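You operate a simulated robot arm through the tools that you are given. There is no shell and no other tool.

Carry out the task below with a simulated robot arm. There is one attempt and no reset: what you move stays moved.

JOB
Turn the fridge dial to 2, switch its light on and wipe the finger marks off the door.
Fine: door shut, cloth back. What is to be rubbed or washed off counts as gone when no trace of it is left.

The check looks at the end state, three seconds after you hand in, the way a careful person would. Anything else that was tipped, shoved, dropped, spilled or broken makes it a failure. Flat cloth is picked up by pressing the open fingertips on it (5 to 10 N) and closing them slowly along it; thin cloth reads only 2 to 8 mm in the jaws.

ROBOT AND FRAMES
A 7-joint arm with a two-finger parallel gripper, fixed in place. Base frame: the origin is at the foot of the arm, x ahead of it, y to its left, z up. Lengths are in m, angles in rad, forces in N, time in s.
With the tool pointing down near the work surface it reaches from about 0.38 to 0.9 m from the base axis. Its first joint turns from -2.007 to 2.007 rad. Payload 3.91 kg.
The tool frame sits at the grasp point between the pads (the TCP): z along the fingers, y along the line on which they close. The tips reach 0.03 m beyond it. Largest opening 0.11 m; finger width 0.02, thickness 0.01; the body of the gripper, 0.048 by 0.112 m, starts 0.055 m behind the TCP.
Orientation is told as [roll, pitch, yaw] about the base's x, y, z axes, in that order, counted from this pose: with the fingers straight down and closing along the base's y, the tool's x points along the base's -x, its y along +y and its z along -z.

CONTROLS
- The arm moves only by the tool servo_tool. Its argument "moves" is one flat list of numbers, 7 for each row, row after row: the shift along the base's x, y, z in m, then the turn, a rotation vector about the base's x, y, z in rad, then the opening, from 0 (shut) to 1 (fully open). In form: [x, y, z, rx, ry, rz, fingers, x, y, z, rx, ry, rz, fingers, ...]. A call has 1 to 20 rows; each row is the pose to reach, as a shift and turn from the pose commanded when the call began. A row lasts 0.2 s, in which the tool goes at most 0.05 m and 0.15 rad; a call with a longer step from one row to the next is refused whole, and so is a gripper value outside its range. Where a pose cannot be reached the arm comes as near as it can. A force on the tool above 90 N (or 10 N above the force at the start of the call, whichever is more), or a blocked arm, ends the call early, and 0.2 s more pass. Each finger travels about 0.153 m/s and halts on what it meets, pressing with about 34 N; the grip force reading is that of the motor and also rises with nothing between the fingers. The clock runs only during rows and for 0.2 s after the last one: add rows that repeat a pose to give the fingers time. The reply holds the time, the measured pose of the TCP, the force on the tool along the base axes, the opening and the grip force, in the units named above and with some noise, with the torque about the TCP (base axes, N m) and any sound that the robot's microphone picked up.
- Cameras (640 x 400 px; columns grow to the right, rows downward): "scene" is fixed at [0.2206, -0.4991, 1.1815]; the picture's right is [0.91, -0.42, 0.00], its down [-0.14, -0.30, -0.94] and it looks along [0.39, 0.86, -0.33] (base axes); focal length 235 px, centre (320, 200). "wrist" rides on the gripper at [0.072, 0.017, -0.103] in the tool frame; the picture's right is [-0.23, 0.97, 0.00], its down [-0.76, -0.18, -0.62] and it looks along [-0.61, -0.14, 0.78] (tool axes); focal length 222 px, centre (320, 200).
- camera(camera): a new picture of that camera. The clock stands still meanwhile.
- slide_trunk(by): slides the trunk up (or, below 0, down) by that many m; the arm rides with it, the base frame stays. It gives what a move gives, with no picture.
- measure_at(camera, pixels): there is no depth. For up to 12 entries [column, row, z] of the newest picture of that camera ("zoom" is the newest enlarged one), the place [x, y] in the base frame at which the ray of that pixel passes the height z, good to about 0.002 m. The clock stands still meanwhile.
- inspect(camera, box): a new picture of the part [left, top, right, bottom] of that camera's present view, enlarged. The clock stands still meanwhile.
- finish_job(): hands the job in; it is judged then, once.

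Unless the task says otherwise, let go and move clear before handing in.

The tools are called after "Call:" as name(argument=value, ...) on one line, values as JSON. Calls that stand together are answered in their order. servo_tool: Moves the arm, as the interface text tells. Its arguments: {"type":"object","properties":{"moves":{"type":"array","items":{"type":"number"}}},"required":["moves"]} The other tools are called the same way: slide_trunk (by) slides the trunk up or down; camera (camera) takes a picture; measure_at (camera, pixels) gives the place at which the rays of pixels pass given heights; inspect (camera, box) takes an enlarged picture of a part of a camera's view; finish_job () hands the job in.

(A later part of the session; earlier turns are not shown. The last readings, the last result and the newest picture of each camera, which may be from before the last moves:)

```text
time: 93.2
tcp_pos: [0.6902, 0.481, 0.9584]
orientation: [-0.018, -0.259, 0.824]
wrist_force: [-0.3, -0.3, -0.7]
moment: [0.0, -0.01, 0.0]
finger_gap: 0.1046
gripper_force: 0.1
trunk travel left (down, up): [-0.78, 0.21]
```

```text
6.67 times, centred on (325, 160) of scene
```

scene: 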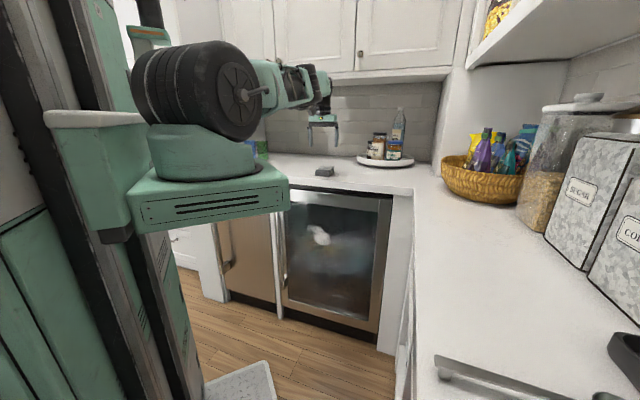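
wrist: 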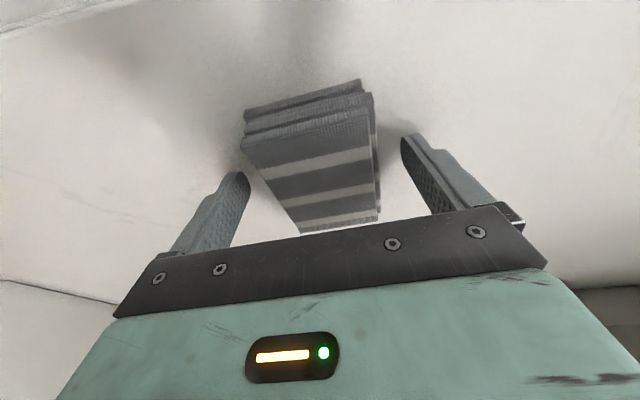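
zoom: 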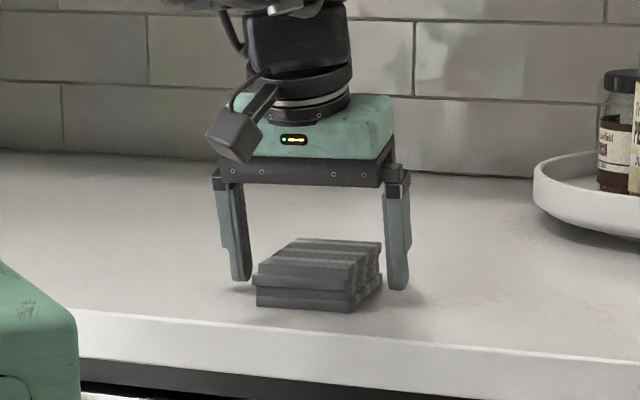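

The fingers are on either side of the pad, tips just above the counter. Closing slowly on it.

Call:
servo_tool(moves=[0, 0, 0, 0, 0, 0, 0.85, 0, 0, 0, 0, 0, 0, 0.75, 0, 0, 0, 0, 0, 0, 0.66, 0, 0, 0, 0, 0, 0, 0.6, 0, 0, 0, 0, 0, 0, 0.55, 0, 0, 0, 0, 0, 0, 0.5, 0, 0, 0, 0, 0, 0, 0.5])

Call:
camera(camera="wrist")

Call:
inspect(camera="scene", box=[290, 130, 360, 190])

```text
time: 94.8
tcp_pos: [0.6909, 0.4815, 0.9582]
orientation: [-0.02, -0.261, 0.826]
wrist_force: [0.5, 0.3, -0.2]
moment: [-0.01, 0.05, 0.03]
finger_gap: 0.0673
gripper_force: 34.1
trunk travel left (down, up): [-0.78, 0.21]
```

```text
taken
```

wrist: 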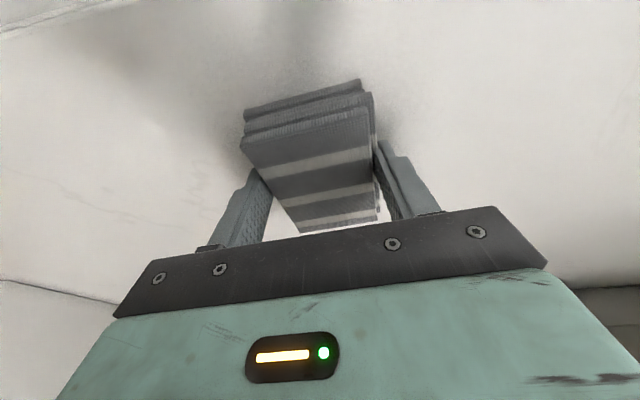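

```text
6.67 times, centred on (325, 160) of scene
```

zoom: 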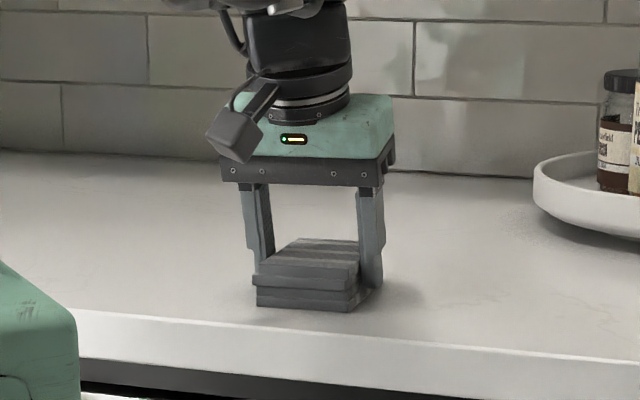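

The pad is held firmly at 67 mm, behaving like a solid block; placing pose to return to: (0.691, 0.4815, 0.958). Lifting it.

Call:
servo_tool(moves=[0, 0, 0.02, 0, 0, 0, 0.45, 0, 0, 0.05, 0, 0, 0, 0.45, -0.01, -0.01, 0.09, 0, 0, 0, 0.45, -0.03, -0.03, 0.12, 0, 0, 0, 0.45, -0.05, -0.05, 0.14, 0, 0, 0, 0.45])

Call:
camera(camera="wrist")

Call:
camera(camera="scene")

```text
time: 96.0
tcp_pos: [0.6404, 0.4326, 1.1001]
orientation: [-0.019, -0.261, 0.823]
wrist_force: [0.0, -0.1, -1.0]
moment: [-0.04, 0.0, 0.0]
finger_gap: 0.067
gripper_force: 33.9
trunk travel left (down, up): [-0.78, 0.21]
```

```text
taken
```

wrist: 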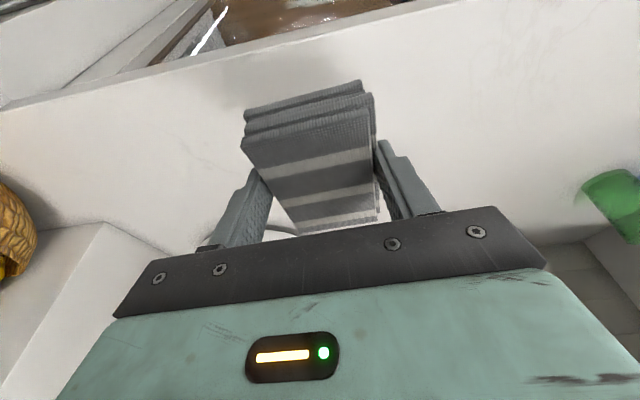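

```text
taken
```

scene: 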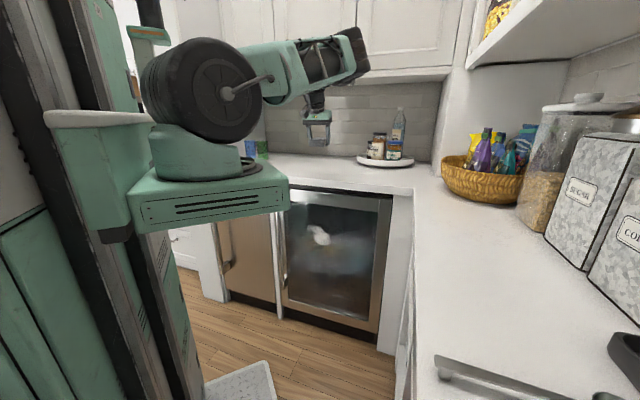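

The pad lifts as a block with its underside clean and proud of the fingertips. I'll bring it in front, square up the tool, and then pitch it up to face the glass, in free space.

Call:
servo_tool(moves=[-0.036, 0.005, 0.02, -0.036, 0.038, -0.008, 0.45, -0.072, 0.011, 0.04, -0.072, 0.077, -0.016, 0.45, -0.108, 0.016, 0.06, -0.107, 0.115, -0.023, 0.45, -0.145, 0.022, 0.08, -0.142, 0.154, -0.03, 0.45, -0.1808, 0.027, 0.1, -0.178, 0.192, -0.038, 0.45])

Call:
camera(camera="scene")

```text
time: 97.2
tcp_pos: [0.4584, 0.4581, 1.1993]
orientation: [-0.005, 0.002, 0.785]
wrist_force: [0.2, 0.5, 0.3]
moment: [-0.01, 0.06, -0.01]
finger_gap: 0.0672
gripper_force: 33.6
trunk travel left (down, up): [-0.78, 0.21]
```

```text
taken
```

scene: 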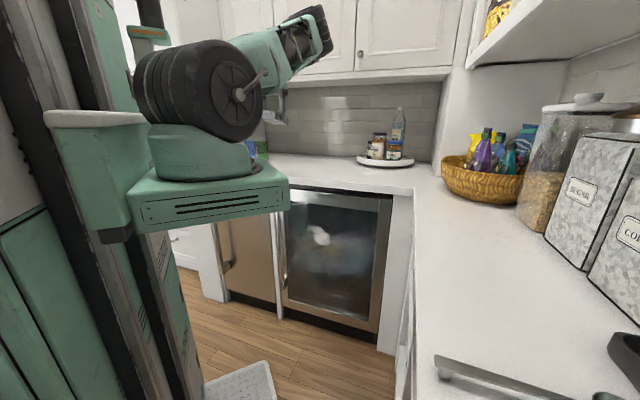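

Call:
servo_tool(moves=[0.0163, 0.0163, -0.013, 0.0957, -0.0957, 0, 0.45, 0.0318, 0.0318, -0.022, 0.1914, -0.1914, 0, 0.45, 0.0474, 0.0474, -0.026, 0.287, -0.287, 0, 0.45, 0.0601, 0.0601, -0.025, 0.383, -0.383, 0, 0.45, 0.0714, 0.0714, -0.019, 0.4785, -0.4785, 0, 0.45])

Call:
servo_tool(moves=[0.0092, 0.0092, 0.009, 0.0957, -0.0957, 0, 0.45, 0.0163, 0.0163, 0.022, 0.1914, -0.1914, 0, 0.45, 0.0198, 0.0198, 0.038, 0.287, -0.287, 0, 0.45, 0.0209, 0.0209, 0.056, 0.383, -0.383, 0, 0.45])

Call:
camera(camera="scene")

```text
time: 98.4
tcp_pos: [0.5315, 0.5296, 1.1785]
orientation: [-0.001, -0.678, 0.784]
wrist_force: [0.5, -0.1, -0.7]
moment: [-0.02, 0.01, -0.02]
finger_gap: 0.0667
gripper_force: 33.8
trunk travel left (down, up): [-0.78, 0.21]
```

```text
time: 99.4
tcp_pos: [0.5525, 0.5513, 1.2361]
orientation: [0.004, -1.219, 0.781]
wrist_force: [0.3, 0.7, 0.1]
moment: [-0.02, 0.01, 0.02]
finger_gap: 0.0668
gripper_force: 34.4
trunk travel left (down, up): [-0.78, 0.21]
```

```text
taken
```

scene: 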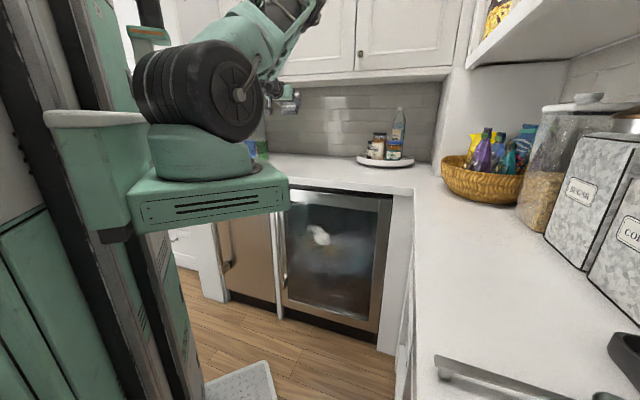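

Tracking stays exact. I'll pitch the last 0.61 rad so the pad's underside faces the glass squarely, while drawing the hand back from the counter edge.

Call:
servo_tool(moves=[-0.003, -0.02, -0.007, 0.087, -0.087, 0, 0.45, -0.006, -0.04, -0.014, 0.174, -0.174, 0, 0.45, -0.009, -0.06, -0.021, 0.26, -0.26, 0, 0.45, -0.012, -0.08, -0.028, 0.347, -0.347, 0, 0.45, -0.0141, -0.099, -0.036, 0.4335, -0.4335, 0, 0.45, -0.0141, -0.099, -0.036, 0.4335, -0.4335, 0, 0.45])

Call:
camera(camera="scene")

Call:
camera(camera="wrist")

```text
time: 100.8
tcp_pos: [0.5377, 0.4508, 1.2002]
orientation: [3.126, -1.308, -2.345]
wrist_force: [-0.7, 0.1, -0.2]
moment: [0.01, 0.02, 0.02]
finger_gap: 0.0667
gripper_force: 34.4
trunk travel left (down, up): [-0.78, 0.21]
```

```text
taken
```

scene: 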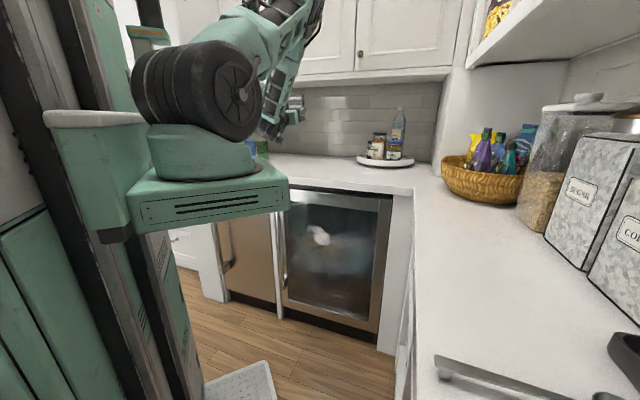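

```text
taken
```

wrist: 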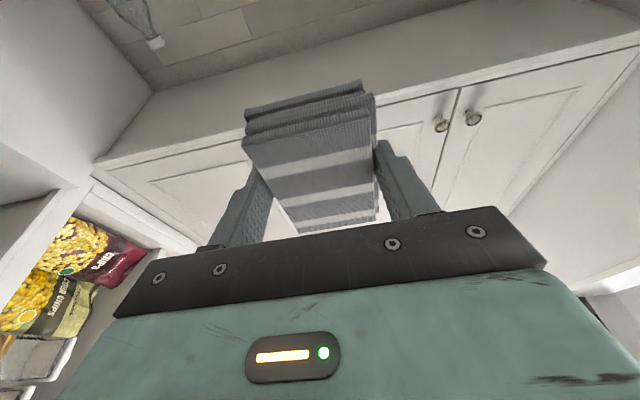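

The pad now faces the wall squarely. I'll draw back a little, shift in front of the smear, and lower the trunk.

Call:
servo_tool(moves=[0.01, -0.027, 0, 0, 0, 0, 0.45, 0.02, -0.054, 0, 0, 0, 0, 0.45, 0.0316, -0.0816, 0, 0, 0, 0, 0.45])

Call:
slide_trunk(by=-0.38)

Call:
camera(camera="scene")

Call:
camera(camera="wrist")

```text
time: 101.6
tcp_pos: [0.5695, 0.3687, 1.2005]
orientation: [3.129, -1.31, -2.345]
wrist_force: [-0.7, -0.2, -0.7]
moment: [-0.01, 0.0, 0.01]
finger_gap: 0.0668
gripper_force: 33.9
trunk travel left (down, up): [-0.78, 0.21]
```

```text
time: 105.3
tcp_pos: [0.5702, 0.3709, 0.8198]
orientation: [3.13, -1.311, -2.347]
wrist_force: [-0.4, -0.2, -0.1]
moment: [-0.02, 0.0, 0.02]
finger_gap: 0.0671
gripper_force: 33.7
trunk travel left (down, up): [-0.4, 0.59]
```

```text
taken
```

scene: 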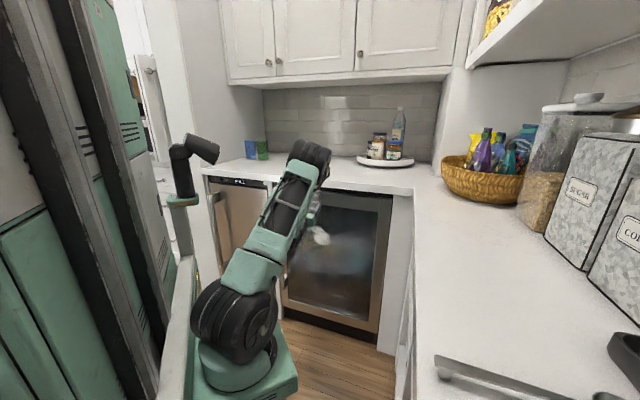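

```text
taken
```

wrist: 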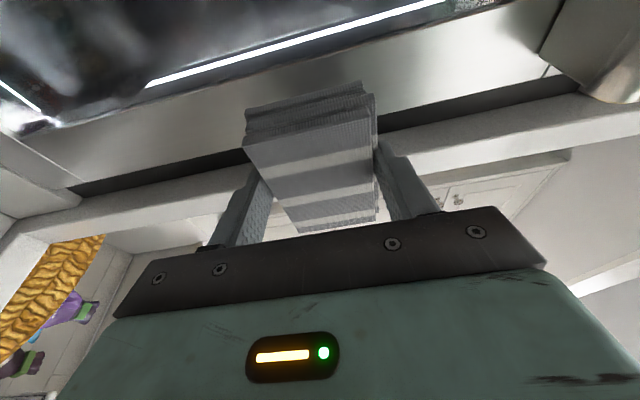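

The pad is in front of the door and the arm is well placed. From the rays, the smear covers about t = 0.075–0.205, z = 0.58–0.695. I'll lower to its height at its left side, just off the glass.

Call:
servo_tool(moves=[-0.007, 0.014, -0.045, 0, 0, 0, 0.45, -0.014, 0.028, -0.09, 0, 0, 0, 0.45, -0.021, 0.042, -0.135, 0, 0, 0, 0.45, -0.029, 0.0573, -0.18, 0, 0, 0, 0.45, -0.029, 0.0573, -0.18, 0, 0, 0, 0.45])

Call:
camera(camera="wrist")

Call:
inspect(camera="scene", box=[250, 170, 420, 300])

```text
time: 106.5
tcp_pos: [0.5399, 0.4285, 0.6398]
orientation: [3.132, -1.311, -2.348]
wrist_force: [-0.3, -0.7, -0.5]
moment: [-0.03, 0.0, -0.02]
finger_gap: 0.0667
gripper_force: 33.9
trunk travel left (down, up): [-0.4, 0.59]
```

```text
taken
```

wrist: 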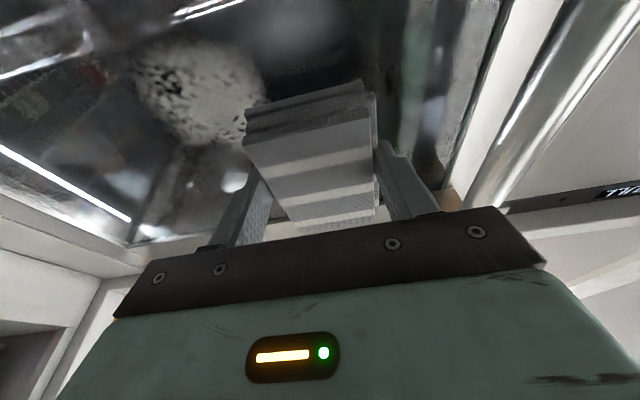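

```text
3.08 times, centred on (335, 235) of scene
```

zoom: 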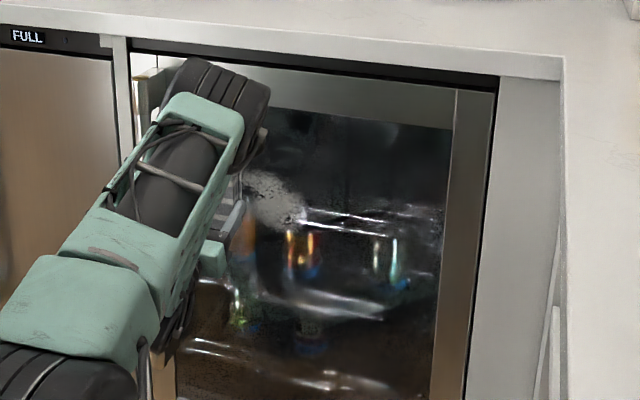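

The smear lies just to the right (image left) of the pad. Approaching the glass in small steps.

Call:
servo_tool(moves=[0.007, 0.007, 0, 0, 0, 0, 0.45, 0.014, 0.014, 0, 0, 0, 0, 0.45, 0.021, 0.021, 0, 0, 0, 0, 0.45, 0.0255, 0.0255, 0, 0, 0, 0, 0.45])

Call:
servo_tool(moves=[0.003, 0.003, 0, 0, 0, 0, 0.45, 0.006, 0.006, 0, 0, 0, 0, 0.45])

```text
time: 107.5
tcp_pos: [0.5653, 0.4519, 0.6392]
orientation: [3.128, -1.31, -2.348]
wrist_force: [-0.2, 1.1, -0.8]
moment: [0.01, -0.01, 0.01]
finger_gap: 0.0668
gripper_force: 34.0
trunk travel left (down, up): [-0.4, 0.59]
```

```text
time: 108.1
tcp_pos: [0.5727, 0.4591, 0.6396]
orientation: [3.128, -1.31, -2.348]
wrist_force: [-0.1, 0.5, -1.1]
moment: [-0.03, 0.03, 0.01]
finger_gap: 0.067
gripper_force: 34.3
trunk travel left (down, up): [-0.4, 0.59]
```

Call:
servo_tool(moves=[0.002, 0.002, 0, 0, 0, 0, 0.45, 0.004, 0.004, 0, 0, 0, 0, 0.45])

Call:
servo_tool(moves=[0.002, 0.002, 0, 0, 0, 0, 0.45, 0.004, 0.004, 0, 0, 0, 0, 0.45])

Call:
camera(camera="wrist")

```text
time: 108.7
tcp_pos: [0.5735, 0.4611, 0.6393]
orientation: [3.13, -1.312, -2.345]
wrist_force: [-19.9, -26.9, 1.9]
moment: [0.4, -0.33, -0.02]
finger_gap: 0.0671
gripper_force: 34.0
trunk travel left (down, up): [-0.4, 0.59]
```

```text
time: 109.3
tcp_pos: [0.5776, 0.4644, 0.639]
orientation: [3.13, -1.312, -2.346]
wrist_force: [-27.3, -31.1, 0.6]
moment: [-0.02, 0.01, -0.06]
finger_gap: 0.0671
gripper_force: 34.0
trunk travel left (down, up): [-0.4, 0.59]
```

```text
taken
```

wrist: 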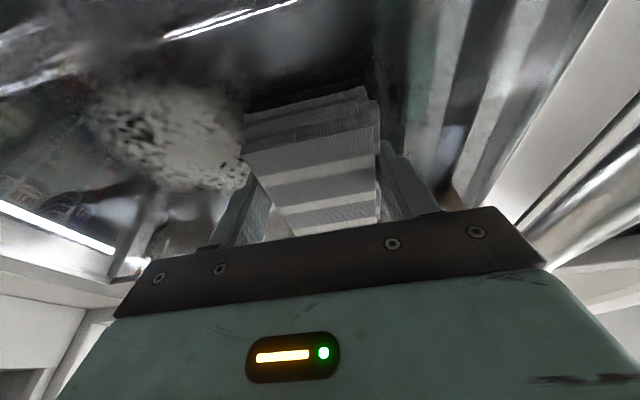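

In contact at about 40 N; that's more than needed. I'll ease back to a light press and sweep right across the smear.

Call:
servo_tool(moves=[-0.003, -0.003, 0, 0, 0, 0, 0.45, -0.003, -0.003, 0, 0, 0, 0, 0.45])

Call:
servo_tool(moves=[0.0071, -0.0071, 0, 0, 0, 0, 0.45, 0.0141, -0.0141, 0, 0, 0, 0, 0.45, 0.0212, -0.0212, 0, 0, 0, 0, 0.45])

Call:
camera(camera="wrist")

```text
time: 109.9
tcp_pos: [0.5781, 0.464, 0.641]
orientation: [3.131, -1.309, -2.35]
wrist_force: [-0.7, 0.1, 0.5]
moment: [-0.01, -0.01, -0.02]
finger_gap: 0.0674
gripper_force: 33.6
trunk travel left (down, up): [-0.4, 0.59]
```

```text
time: 110.7
tcp_pos: [0.5986, 0.4428, 0.6398]
orientation: [3.129, -1.309, -2.346]
wrist_force: [0.6, -0.2, -0.2]
moment: [-0.03, 0.02, 0.01]
finger_gap: 0.067
gripper_force: 33.7
trunk travel left (down, up): [-0.4, 0.59]
```

```text
taken
```

wrist: 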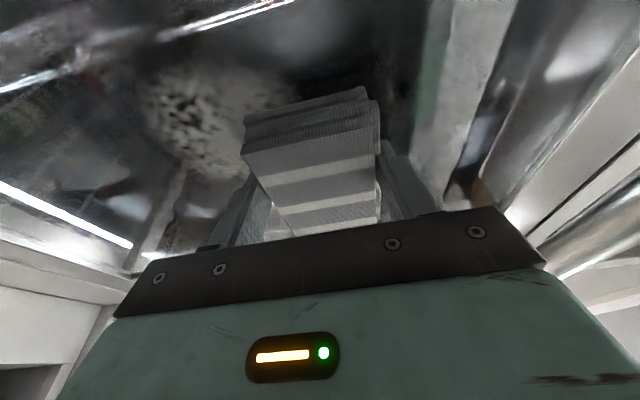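

Force dropped to zero, so I'll press in 3.5 mm and sweep to the right end.

Call:
servo_tool(moves=[0.0025, 0.0025, 0, 0, 0, 0, 0.45, 0.0025, 0.0025, 0, 0, 0, 0, 0.45])

Call:
servo_tool(moves=[0.0085, -0.0085, 0, 0, 0, 0, 0.45, 0.017, -0.017, 0, 0, 0, 0, 0.45, 0.0255, -0.0255, 0, 0, 0, 0, 0.45, 0.034, -0.034, 0, 0, 0, 0, 0.45])

Call:
camera(camera="wrist")

```text
time: 111.3
tcp_pos: [0.6005, 0.4446, 0.6408]
orientation: [3.129, -1.31, -2.348]
wrist_force: [-12.7, -16.4, 2.4]
moment: [-0.05, 0.07, 0.04]
finger_gap: 0.0673
gripper_force: 33.7
trunk travel left (down, up): [-0.4, 0.59]
```

```text
time: 112.3
tcp_pos: [0.634, 0.4106, 0.6404]
orientation: [3.129, -1.313, -2.346]
wrist_force: [-25.5, -10.8, -0.7]
moment: [-0.09, 0.03, 0.39]
finger_gap: 0.0672
gripper_force: 34.2
trunk travel left (down, up): [-0.4, 0.59]
```

```text
taken
```

wrist: 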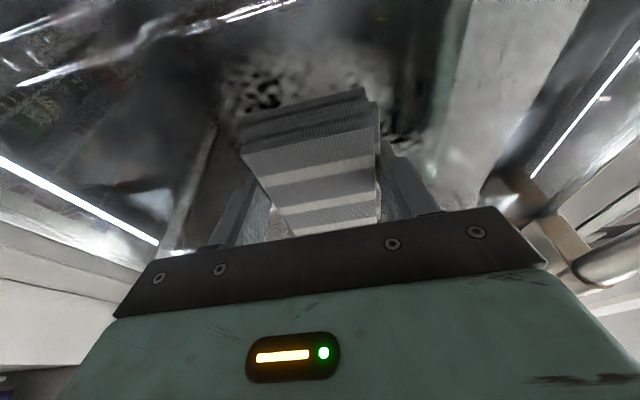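

It wipes (force ~25 N with drag); the area already passed looks cleaner. Continuing to the right end, then down and back left.

Call:
servo_tool(moves=[0.0085, -0.0085, 0, 0, 0, 0, 0.45, 0.017, -0.017, 0, 0, 0, 0, 0.45, 0.0255, -0.0255, 0, 0, 0, 0, 0.45, 0.034, -0.034, 0, 0, 0, 0, 0.45, 0.0425, -0.0425, 0, 0, 0, 0, 0.45])

Call:
servo_tool(moves=[0, 0, -0.012, 0, 0, 0, 0.45, 0, 0, -0.024, 0, 0, 0, 0.45, 0, 0, -0.036, 0, 0, 0, 0.45, -0.0085, 0.0085, -0.036, 0, 0, 0, 0.45, -0.017, 0.017, -0.036, 0, 0, 0, 0.45, -0.0255, 0.0255, -0.036, 0, 0, 0, 0.45, -0.034, 0.034, -0.036, 0, 0, 0, 0.45, -0.0425, 0.0425, -0.036, 0, 0, 0, 0.45, -0.051, 0.051, -0.036, 0, 0, 0, 0.45])

Call:
camera(camera="wrist")

```text
time: 113.5
tcp_pos: [0.6777, 0.3676, 0.6391]
orientation: [3.13, -1.311, -2.348]
wrist_force: [-23.2, -10.2, -0.4]
moment: [-0.12, 0.05, 0.37]
finger_gap: 0.0665
gripper_force: 33.6
trunk travel left (down, up): [-0.4, 0.59]
```

```text
time: 115.5
tcp_pos: [0.6265, 0.4202, 0.6041]
orientation: [3.127, -1.311, -2.344]
wrist_force: [-9.8, -24.0, -1.0]
moment: [-0.18, 0.11, -0.27]
finger_gap: 0.067
gripper_force: 33.5
trunk travel left (down, up): [-0.4, 0.59]
```

```text
taken
```

wrist: 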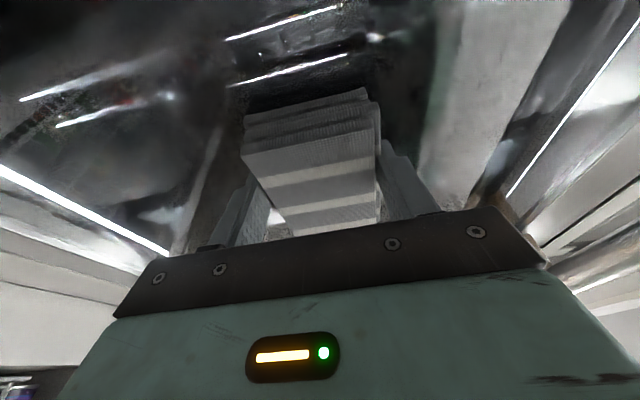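

Very little remains visible. I'll finish this leftward pass, then go over the upper band again.

Call:
servo_tool(moves=[-0.0085, 0.0085, 0, 0, 0, 0, 0.45, -0.017, 0.017, 0, 0, 0, 0, 0.45, -0.0255, 0.0255, 0, 0, 0, 0, 0.45, -0.034, 0.034, 0, 0, 0, 0, 0.45, -0.0425, 0.0425, 0, 0, 0, 0, 0.45, -0.051, 0.051, 0, 0, 0, 0, 0.45, -0.0595, 0.0595, 0, 0, 0, 0, 0.45])

Call:
servo_tool(moves=[0, 0, 0.015, 0, 0, 0, 0.45, 0, 0, 0.03, 0, 0, 0, 0.45, 0, 0, 0.047, 0, 0, 0, 0.45, 0.01, -0.01, 0.047, 0, 0, 0, 0.45, 0.02, -0.02, 0.047, 0, 0, 0, 0.45, 0.03, -0.03, 0.047, 0, 0, 0, 0.45, 0.04, -0.04, 0.047, 0, 0, 0, 0.45, 0.05, -0.05, 0.047, 0, 0, 0, 0.45, 0.06, -0.06, 0.047, 0, 0, 0, 0.45, 0.07, -0.07, 0.047, 0, 0, 0, 0.45, 0.08, -0.08, 0.047, 0, 0, 0, 0.45, 0.09, -0.09, 0.047, 0, 0, 0, 0.45, 0.1, -0.1, 0.047, 0, 0, 0, 0.45])

Call:
camera(camera="wrist")

Call:
inspect(camera="scene", box=[270, 190, 400, 290])

```text
time: 117.1
tcp_pos: [0.5658, 0.4803, 0.6056]
orientation: [3.127, -1.308, -2.342]
wrist_force: [-8.2, -20.4, 0.5]
moment: [-0.28, 0.13, -0.13]
finger_gap: 0.0669
gripper_force: 34.1
trunk travel left (down, up): [-0.4, 0.59]
```

```text
time: 119.9
tcp_pos: [0.6669, 0.3781, 0.6529]
orientation: [3.132, -1.308, -2.352]
wrist_force: [-18.2, -10.2, 0.5]
moment: [-0.04, 0.06, 0.89]
finger_gap: 0.0672
gripper_force: 34.2
trunk travel left (down, up): [-0.4, 0.59]
```

```text
taken
```

wrist: 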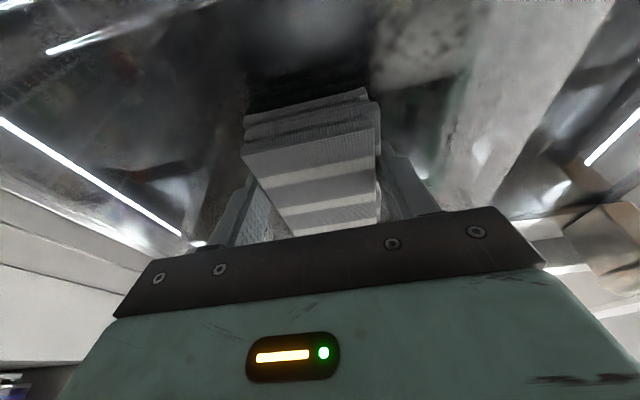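

```text
4.00 times, centred on (335, 240) of scene
```

zoom: 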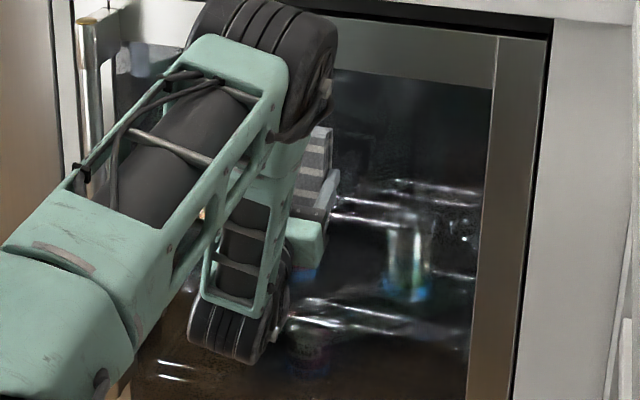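

There is a faint blotchy patch near (415,50) in the wrist view. I'll back off the glass to inspect the whole area.

Call:
servo_tool(moves=[-0.01, -0.01, 0, 0, 0, 0, 0.45, -0.03, -0.03, 0, 0, 0, 0, 0.45, -0.05, -0.05, 0, 0, 0, 0, 0.45, -0.05, -0.05, -0.04, 0, 0, 0, 0.45])

Call:
camera(camera="wrist")

Call:
camera(camera="scene")

```text
time: 120.9
tcp_pos: [0.6175, 0.3272, 0.6109]
orientation: [3.13, -1.308, -2.35]
wrist_force: [0.1, 0.7, -0.3]
moment: [0.0, -0.01, -0.01]
finger_gap: 0.0669
gripper_force: 33.9
trunk travel left (down, up): [-0.4, 0.59]
```

```text
taken
```

wrist: 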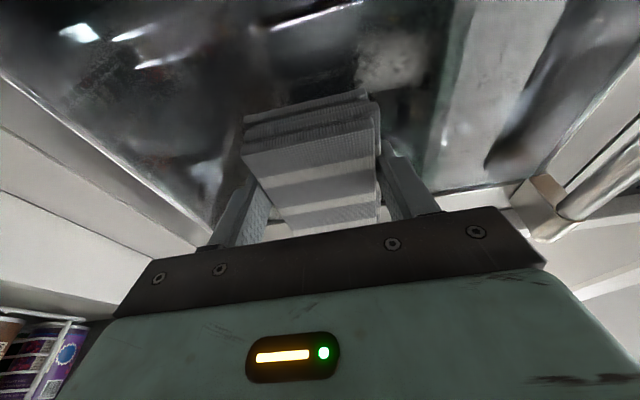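

```text
taken
```

scene: 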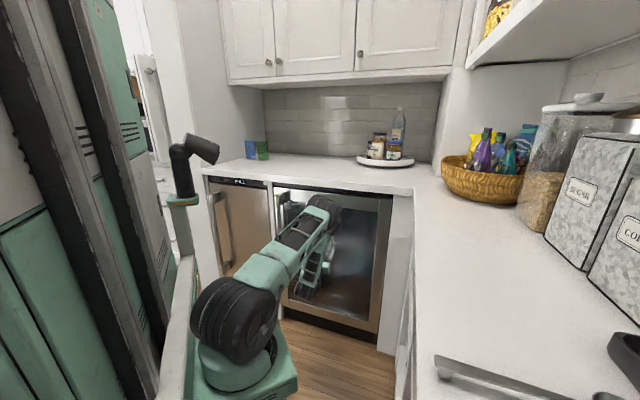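

Call:
inspect(camera="wrist", box=[340, 10, 470, 130])

Call:
measure_at(camera="wrist", pixels=[[395, 65, 0.6], [395, 65, 0.64], [395, 65, 0.68], [395, 65, 0.72]])

```text
3.33 times, centred on (405, 70) of wrist
```

zoom: 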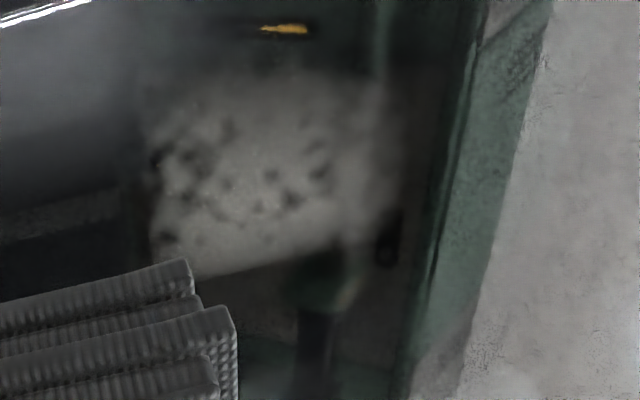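

```text
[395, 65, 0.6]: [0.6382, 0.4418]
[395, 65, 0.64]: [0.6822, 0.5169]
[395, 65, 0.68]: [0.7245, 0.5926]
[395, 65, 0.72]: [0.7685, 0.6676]
```

A speckled remnant remains around t≈0.10–0.17, z≈0.575–0.61, just below the band that was rubbed. I'll go lower and rub that band.

Call:
servo_tool(moves=[0, 0, -0.04, 0, 0, 0, 0.45, 0.02, 0.02, -0.04, 0, 0, 0, 0.45, 0.04, 0.04, -0.04, 0, 0, 0, 0.45, 0.048, 0.048, -0.04, 0, 0, 0, 0.45])

Call:
servo_tool(moves=[0.002, 0.002, 0, 0, 0, 0, 0.45, 0.0035, 0.0035, 0, 0, 0, 0, 0.45])

```text
time: 121.9
tcp_pos: [0.6654, 0.3784, 0.572]
orientation: [3.13, -1.313, -2.345]
wrist_force: [0.6, -1.1, -0.7]
moment: [0.01, 0.02, -0.02]
finger_gap: 0.0671
gripper_force: 35.1
trunk travel left (down, up): [-0.4, 0.59]
```

```text
time: 122.5
tcp_pos: [0.6656, 0.3805, 0.5712]
orientation: [3.127, -1.31, -2.346]
wrist_force: [-28.8, -32.7, 7.7]
moment: [0.28, -0.24, 0.83]
finger_gap: 0.0669
gripper_force: 33.8
trunk travel left (down, up): [-0.4, 0.59]
```

Call:
servo_tool(moves=[-0.011, 0.0085, 0, 0, 0, 0, 0.45, -0.0205, 0.0185, 0, 0, 0, 0, 0.45, -0.0305, 0.0285, 0, 0, 0, 0, 0.45, -0.0405, 0.0385, 0, 0, 0, 0, 0.45, -0.0505, 0.0485, 0, 0, 0, 0, 0.45, -0.0605, 0.0585, 0, 0, 0, 0, 0.45, -0.0705, 0.0685, 0, 0, 0, 0, 0.45, -0.0805, 0.0785, 0, 0, 0, 0, 0.45, -0.0905, 0.0885, 0, 0, 0, 0, 0.45, -0.1005, 0.0985, 0, 0, 0, 0, 0.45])

Call:
servo_tool(moves=[0, 0, -0.012, 0, 0, 0, 0.45, 0, 0, -0.025, 0, 0, 0, 0.45, 0.01, -0.01, -0.025, 0, 0, 0, 0.45, 0.02, -0.02, -0.025, 0, 0, 0, 0.45, 0.03, -0.03, -0.025, 0, 0, 0, 0.45, 0.04, -0.04, -0.025, 0, 0, 0, 0.45, 0.05, -0.05, -0.025, 0, 0, 0, 0.45, 0.06, -0.06, -0.025, 0, 0, 0, 0.45, 0.07, -0.07, -0.025, 0, 0, 0, 0.45, 0.08, -0.08, -0.025, 0, 0, 0, 0.45, 0.09, -0.09, -0.025, 0, 0, 0, 0.45, 0.1, -0.1, -0.025, 0, 0, 0, 0.45])

Call:
camera(camera="wrist")

```text
time: 124.7
tcp_pos: [0.5665, 0.4802, 0.5714]
orientation: [3.126, -1.312, -2.341]
wrist_force: [-19.6, -33.7, -1.1]
moment: [-0.13, 0.18, -0.15]
finger_gap: 0.0668
gripper_force: 34.4
trunk travel left (down, up): [-0.4, 0.59]
```

```text
time: 127.3
tcp_pos: [0.6683, 0.3767, 0.5459]
orientation: [3.132, -1.311, -2.35]
wrist_force: [-37.2, -20.1, -0.2]
moment: [-0.04, 0.07, 1.86]
finger_gap: 0.0671
gripper_force: 34.3
trunk travel left (down, up): [-0.4, 0.59]
```

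```text
taken
```

wrist: 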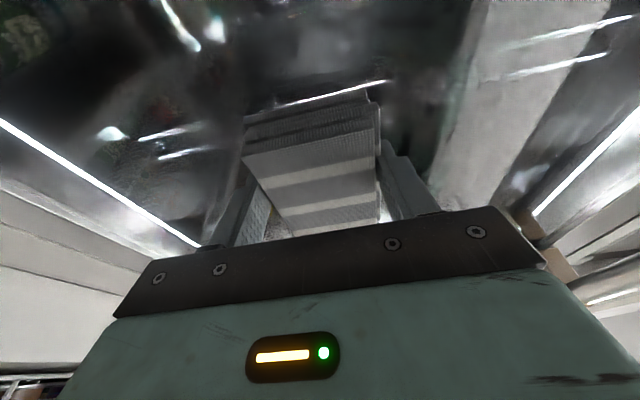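

Call:
servo_tool(moves=[-0.012, -0.012, 0, 0, 0, 0, 0.45, -0.04, -0.04, 0, 0, 0, 0, 0.45, -0.065, -0.05, -0.03, 0, 0, 0, 0.45, -0.085, -0.04, -0.06, 0, 0, 0, 0.45, -0.085, -0.04, -0.09, 0, 0, 0, 0.45])

Call:
camera(camera="wrist")

Call:
inspect(camera="scene", box=[270, 190, 400, 290])

```text
time: 128.5
tcp_pos: [0.5836, 0.339, 0.4548]
orientation: [3.131, -1.312, -2.349]
wrist_force: [0.1, -0.3, -0.7]
moment: [0.01, 0.0, 0.0]
finger_gap: 0.0671
gripper_force: 34.1
trunk travel left (down, up): [-0.4, 0.59]
```

```text
taken
```

wrist: 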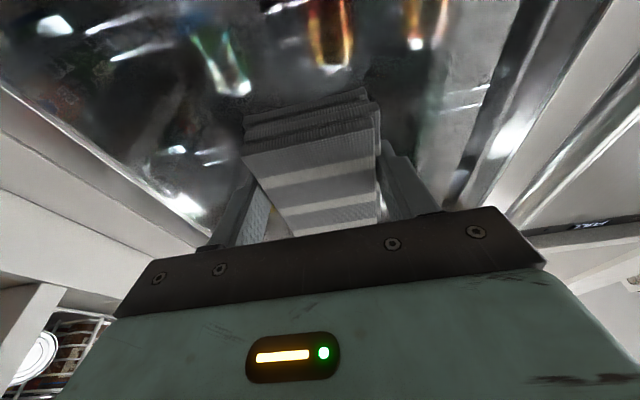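

```text
4.00 times, centred on (335, 240) of scene
```

zoom: 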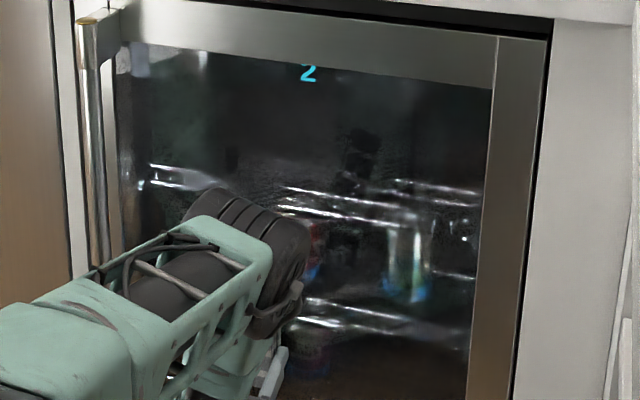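

Call:
inspect(camera="scene", box=[290, 205, 354, 245])

Call:
inspect(camera="wrist", box=[160, 0, 520, 130])

```text
10.00 times, centred on (322, 225) of scene
```

zoom: 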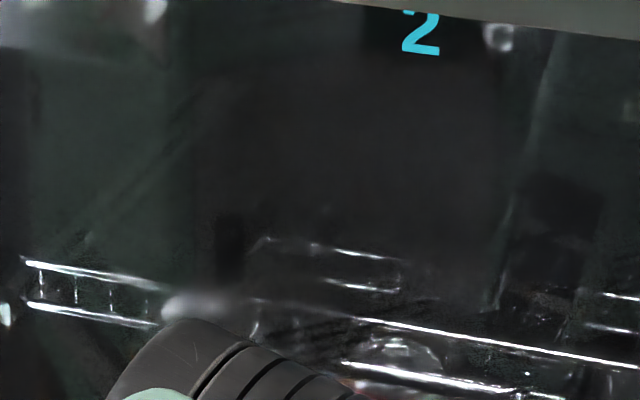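

```text
1.78 times, centred on (340, 65) of wrist
```

zoom: 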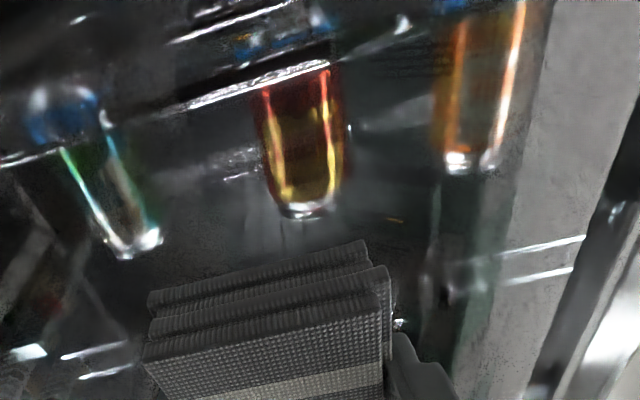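

The visible upper part is clean, but there is a light blob near the elbow's edge at (195,303) of the zoom. I'll move the arm aside to see the whole area.

Call:
servo_tool(moves=[0, -0.01, 0.045, 0, 0, 0, 0.45, 0, -0.02, 0.09, 0, 0, 0, 0.45, 0, -0.03, 0.135, 0, 0, 0, 0.45, 0.01, -0.045, 0.18, 0, 0, 0, 0.45, 0.02, -0.06, 0.225, 0, 0, 0, 0.45, 0.03, -0.075, 0.27, 0, 0, 0, 0.45, 0.04, -0.09, 0.31, 0, 0, 0, 0.45, 0.05, -0.105, 0.35, 0, 0, 0, 0.45, 0.06, -0.12, 0.39, 0, 0, 0, 0.45])

Call:
camera(camera="scene")

Call:
inspect(camera="scene", box=[290, 205, 354, 255])

```text
time: 130.5
tcp_pos: [0.6406, 0.2183, 0.8457]
orientation: [3.128, -1.313, -2.347]
wrist_force: [1.6, 0.4, -0.8]
moment: [-0.01, 0.03, -0.01]
finger_gap: 0.0667
gripper_force: 34.2
trunk travel left (down, up): [-0.4, 0.59]
```

```text
taken
```

scene: 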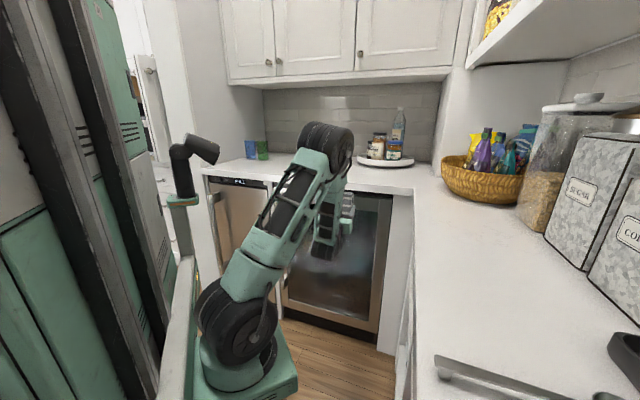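

```text
8.00 times, centred on (322, 230) of scene
```

zoom: 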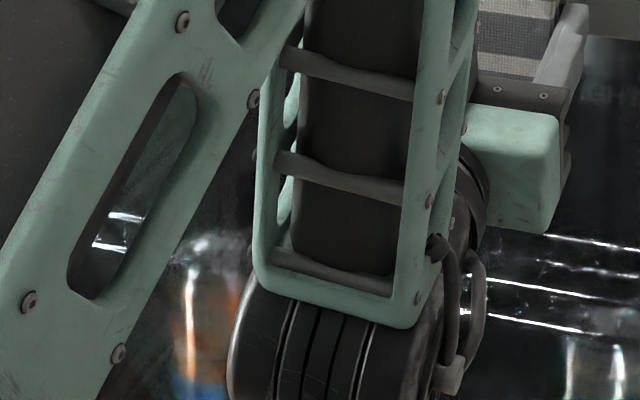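

The arm blocks the view. I'll raise the trunk back up by 0.38 m (needed anyway) so the glass is unobstructed.

Call:
slide_trunk(by=0.38)

Call:
inspect(camera="scene", box=[290, 205, 354, 255])

Call:
inspect(camera="scene", box=[265, 180, 405, 280])

Call:
inspect(camera="scene", box=[265, 250, 405, 350])

```text
time: 134.2
tcp_pos: [0.6435, 0.2199, 1.2242]
orientation: [3.129, -1.313, -2.348]
wrist_force: [0.8, -0.5, -1.0]
moment: [0.0, -0.06, 0.0]
finger_gap: 0.0671
gripper_force: 33.4
trunk travel left (down, up): [-0.78, 0.21]
```

```text
8.00 times, centred on (322, 230) of scene
```

zoom: 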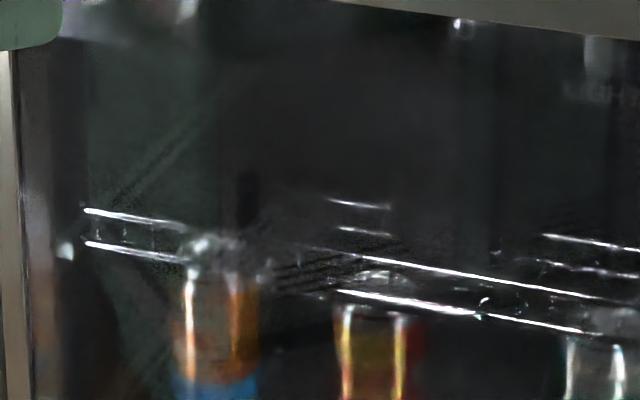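

```text
4.00 times, centred on (335, 230) of scene
```

zoom: 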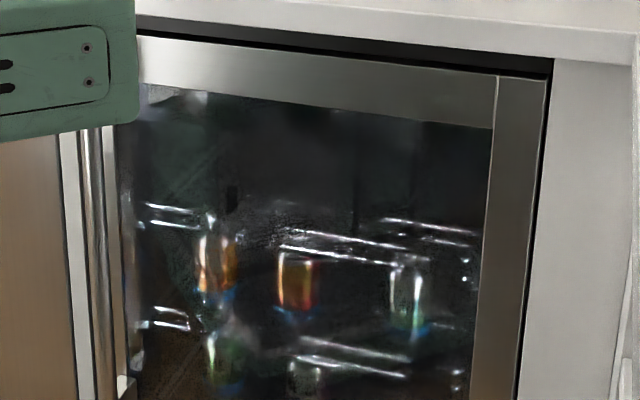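

```text
4.00 times, centred on (335, 300) of scene
```

zoom: 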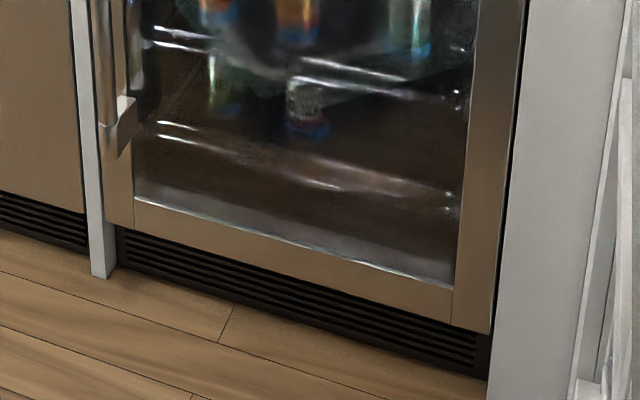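

From the scene camera, the glass shows only the bottles and rails inside, with no white smear. I'll verify from the wrist camera too; first I retrace my motion back to the front and pitch the tool down again.

Call:
servo_tool(moves=[-0.017, 0.038, -0.004, 0, 0, 0, 0.45, -0.035, 0.077, -0.008, 0, 0, 0, 0.45, -0.053, 0.115, -0.012, 0, 0, 0, 0.45, -0.07, 0.154, -0.016, 0, 0, 0, 0.45, -0.088, 0.192, -0.02, 0, 0, 0, 0.45, -0.1057, 0.2309, -0.024, 0, 0, 0, 0.45])

Call:
servo_tool(moves=[0.003, 0.02, 0.007, -0.087, 0.087, 0, 0.45, 0.006, 0.04, 0.014, -0.174, 0.174, 0, 0.45, 0.009, 0.06, 0.021, -0.26, 0.26, 0, 0.45, 0.012, 0.08, 0.028, -0.347, 0.347, 0, 0.45, 0.0141, 0.099, 0.036, -0.4335, 0.4335, 0, 0.45, 0.0141, 0.099, 0.036, -0.4335, 0.4335, 0, 0.45])

```text
time: 135.6
tcp_pos: [0.538, 0.4495, 1.1996]
orientation: [3.129, -1.31, -2.344]
wrist_force: [0.7, -0.3, -0.2]
moment: [-0.02, 0.02, 0.05]
finger_gap: 0.0672
gripper_force: 34.2
trunk travel left (down, up): [-0.78, 0.21]
```

```text
time: 136.9
tcp_pos: [0.5497, 0.5498, 1.2374]
orientation: [0.001, -1.216, 0.782]
wrist_force: [0.2, 1.2, 0.4]
moment: [-0.03, 0.02, -0.01]
finger_gap: 0.0669
gripper_force: 33.9
trunk travel left (down, up): [-0.78, 0.21]
```

Tracking well. Now the in-plane pitch down with the wrist nearly fixed.

Call:
servo_tool(moves=[-0.001, -0.001, -0.018, -0.0957, 0.0957, 0, 0.45, -0.0046, -0.0046, -0.034, -0.1914, 0.1914, 0, 0.45, -0.0117, -0.0117, -0.047, -0.287, 0.287, 0, 0.45, -0.0209, -0.0209, -0.056, -0.383, 0.383, 0, 0.45])

Call:
servo_tool(moves=[-0.0113, -0.0113, -0.006, -0.0957, 0.0957, 0, 0.45, -0.024, -0.024, -0.007, -0.1914, 0.1914, 0, 0.45, -0.0396, -0.0396, -0.003, -0.287, 0.287, 0, 0.45, -0.0551, -0.0551, 0.006, -0.383, 0.383, 0, 0.45, -0.0714, -0.0714, 0.019, -0.475, 0.475, 0, 0.45])

Call:
camera(camera="scene")

Call:
camera(camera="wrist")

```text
time: 137.9
tcp_pos: [0.5285, 0.5274, 1.1813]
orientation: [0.0, -0.675, 0.784]
wrist_force: [0.1, -1.3, -1.1]
moment: [-0.01, -0.01, 0.0]
finger_gap: 0.067
gripper_force: 34.3
trunk travel left (down, up): [-0.78, 0.21]
```

```text
time: 139.2
tcp_pos: [0.4577, 0.4566, 1.1991]
orientation: [-0.004, -0.001, 0.784]
wrist_force: [0.3, 0.6, -0.7]
moment: [0.01, 0.0, 0.02]
finger_gap: 0.0671
gripper_force: 33.9
trunk travel left (down, up): [-0.78, 0.21]
```

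```text
taken
```

scene: 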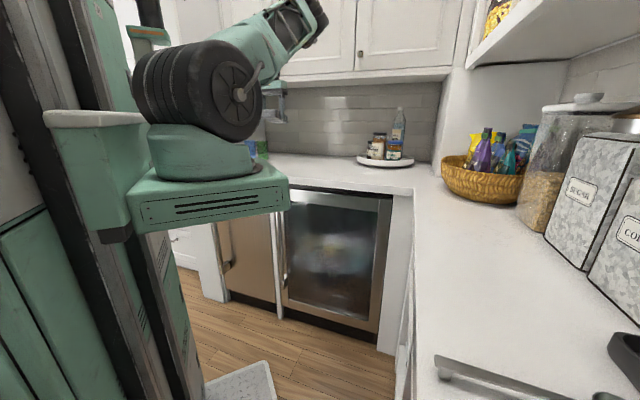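

```text
taken
```

wrist: 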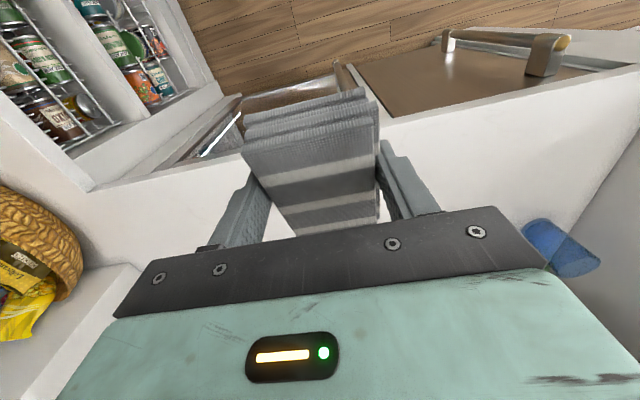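

Call:
inspect(camera="scene", box=[290, 205, 370, 275])

Call:
inspect(camera="scene", box=[305, 220, 337, 245])

```text
5.71 times, centred on (330, 240) of scene
```

zoom: 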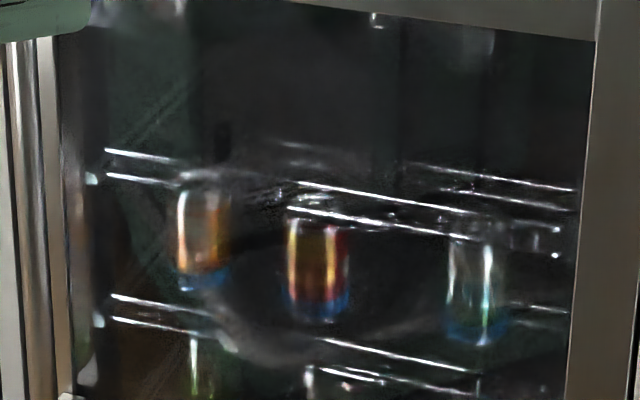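

```text
16.00 times, centred on (321, 232) of scene
```

zoom: 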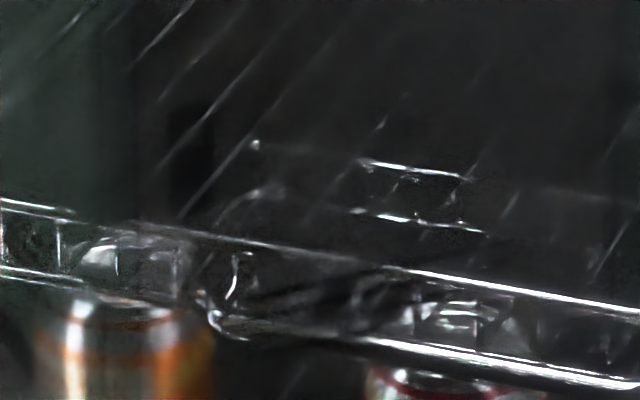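

At 16× the rack wires and lids inside are crisp through the former smear area — no trace there. For certainty I'll also look with the wrist camera from the front-left, tilted up a bit.

Call:
servo_tool(moves=[-0.02, -0.005, -0.04, 0.04, -0.04, 0, 0.45, -0.04, -0.01, -0.08, 0.1, -0.1, 0, 0.45, -0.06, -0.015, -0.12, 0.17, -0.17, 0, 0.45, -0.08, -0.02, -0.16, 0.24, -0.24, 0, 0.45, -0.097, -0.025, -0.2, 0.3, -0.3, 0, 0.45])

Call:
camera(camera="wrist")

```text
time: 140.3
tcp_pos: [0.3621, 0.4312, 1.0001]
orientation: [-0.001, -0.431, 0.783]
wrist_force: [0.7, -0.4, -0.4]
moment: [0.01, 0.03, 0.01]
finger_gap: 0.0669
gripper_force: 33.9
trunk travel left (down, up): [-0.78, 0.21]
```

```text
taken
```

wrist: 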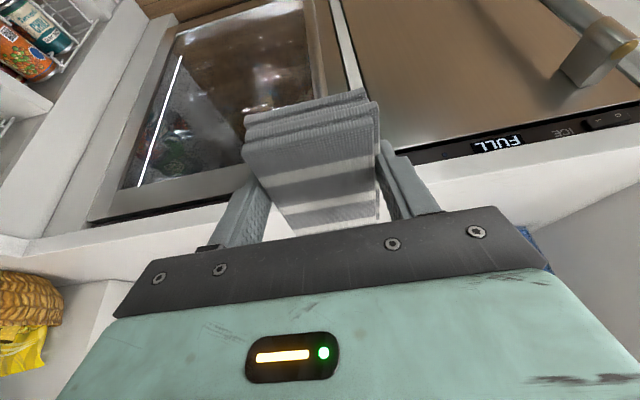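

Call:
inspect(camera="wrist", box=[120, 0, 340, 200])

Call:
inspect(camera="wrist", box=[180, 20, 300, 110])

```text
2.00 times, centred on (230, 100) of wrist
```

zoom: 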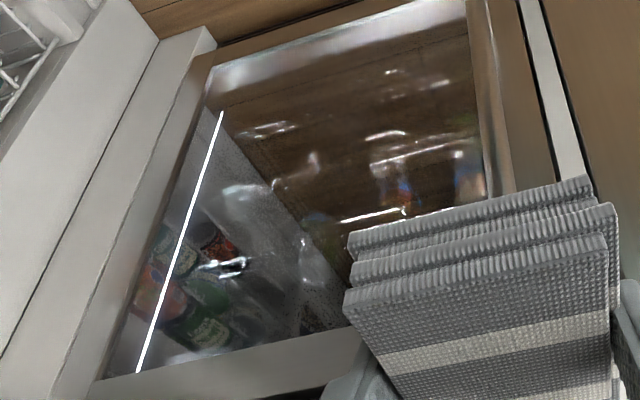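

```text
4.44 times, centred on (240, 65) of wrist
```

zoom: 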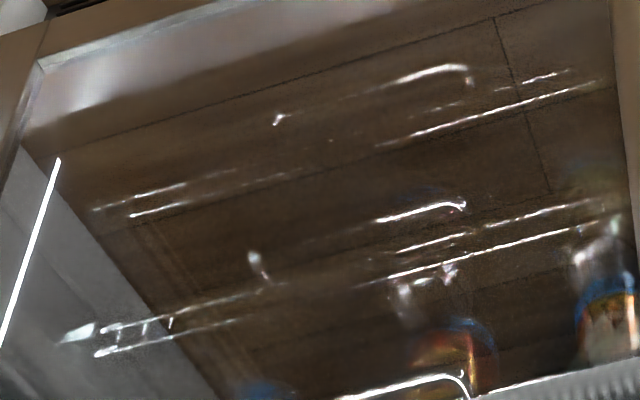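

The former smear sits at about pixel (243,110), partly hidden by the pad's corner. I'll shift left for an unobstructed look.

Call:
servo_tool(moves=[-0.03, 0.03, 0, 0, 0, 0, 0.45, -0.06, 0.06, 0.02, 0, 0, 0, 0.45, -0.08, 0.08, 0.06, 0, 0, 0, 0.45])

Call:
camera(camera="wrist")

Call:
inspect(camera="wrist", box=[130, 20, 270, 160])

```text
time: 141.2
tcp_pos: [0.281, 0.5117, 1.0612]
orientation: [-0.004, -0.429, 0.785]
wrist_force: [-0.7, -0.6, 0.0]
moment: [0.0, 0.06, 0.0]
finger_gap: 0.0669
gripper_force: 33.5
trunk travel left (down, up): [-0.78, 0.21]
```

```text
taken
```

wrist: 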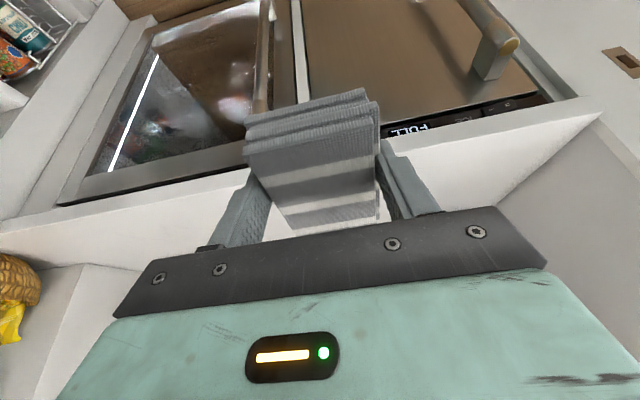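

```text
2.86 times, centred on (200, 90) of wrist
```

zoom: 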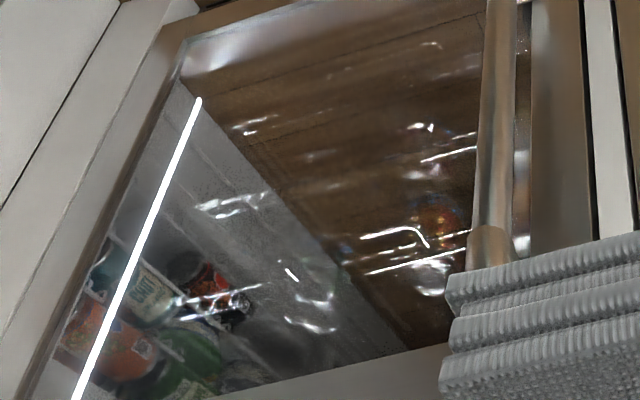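

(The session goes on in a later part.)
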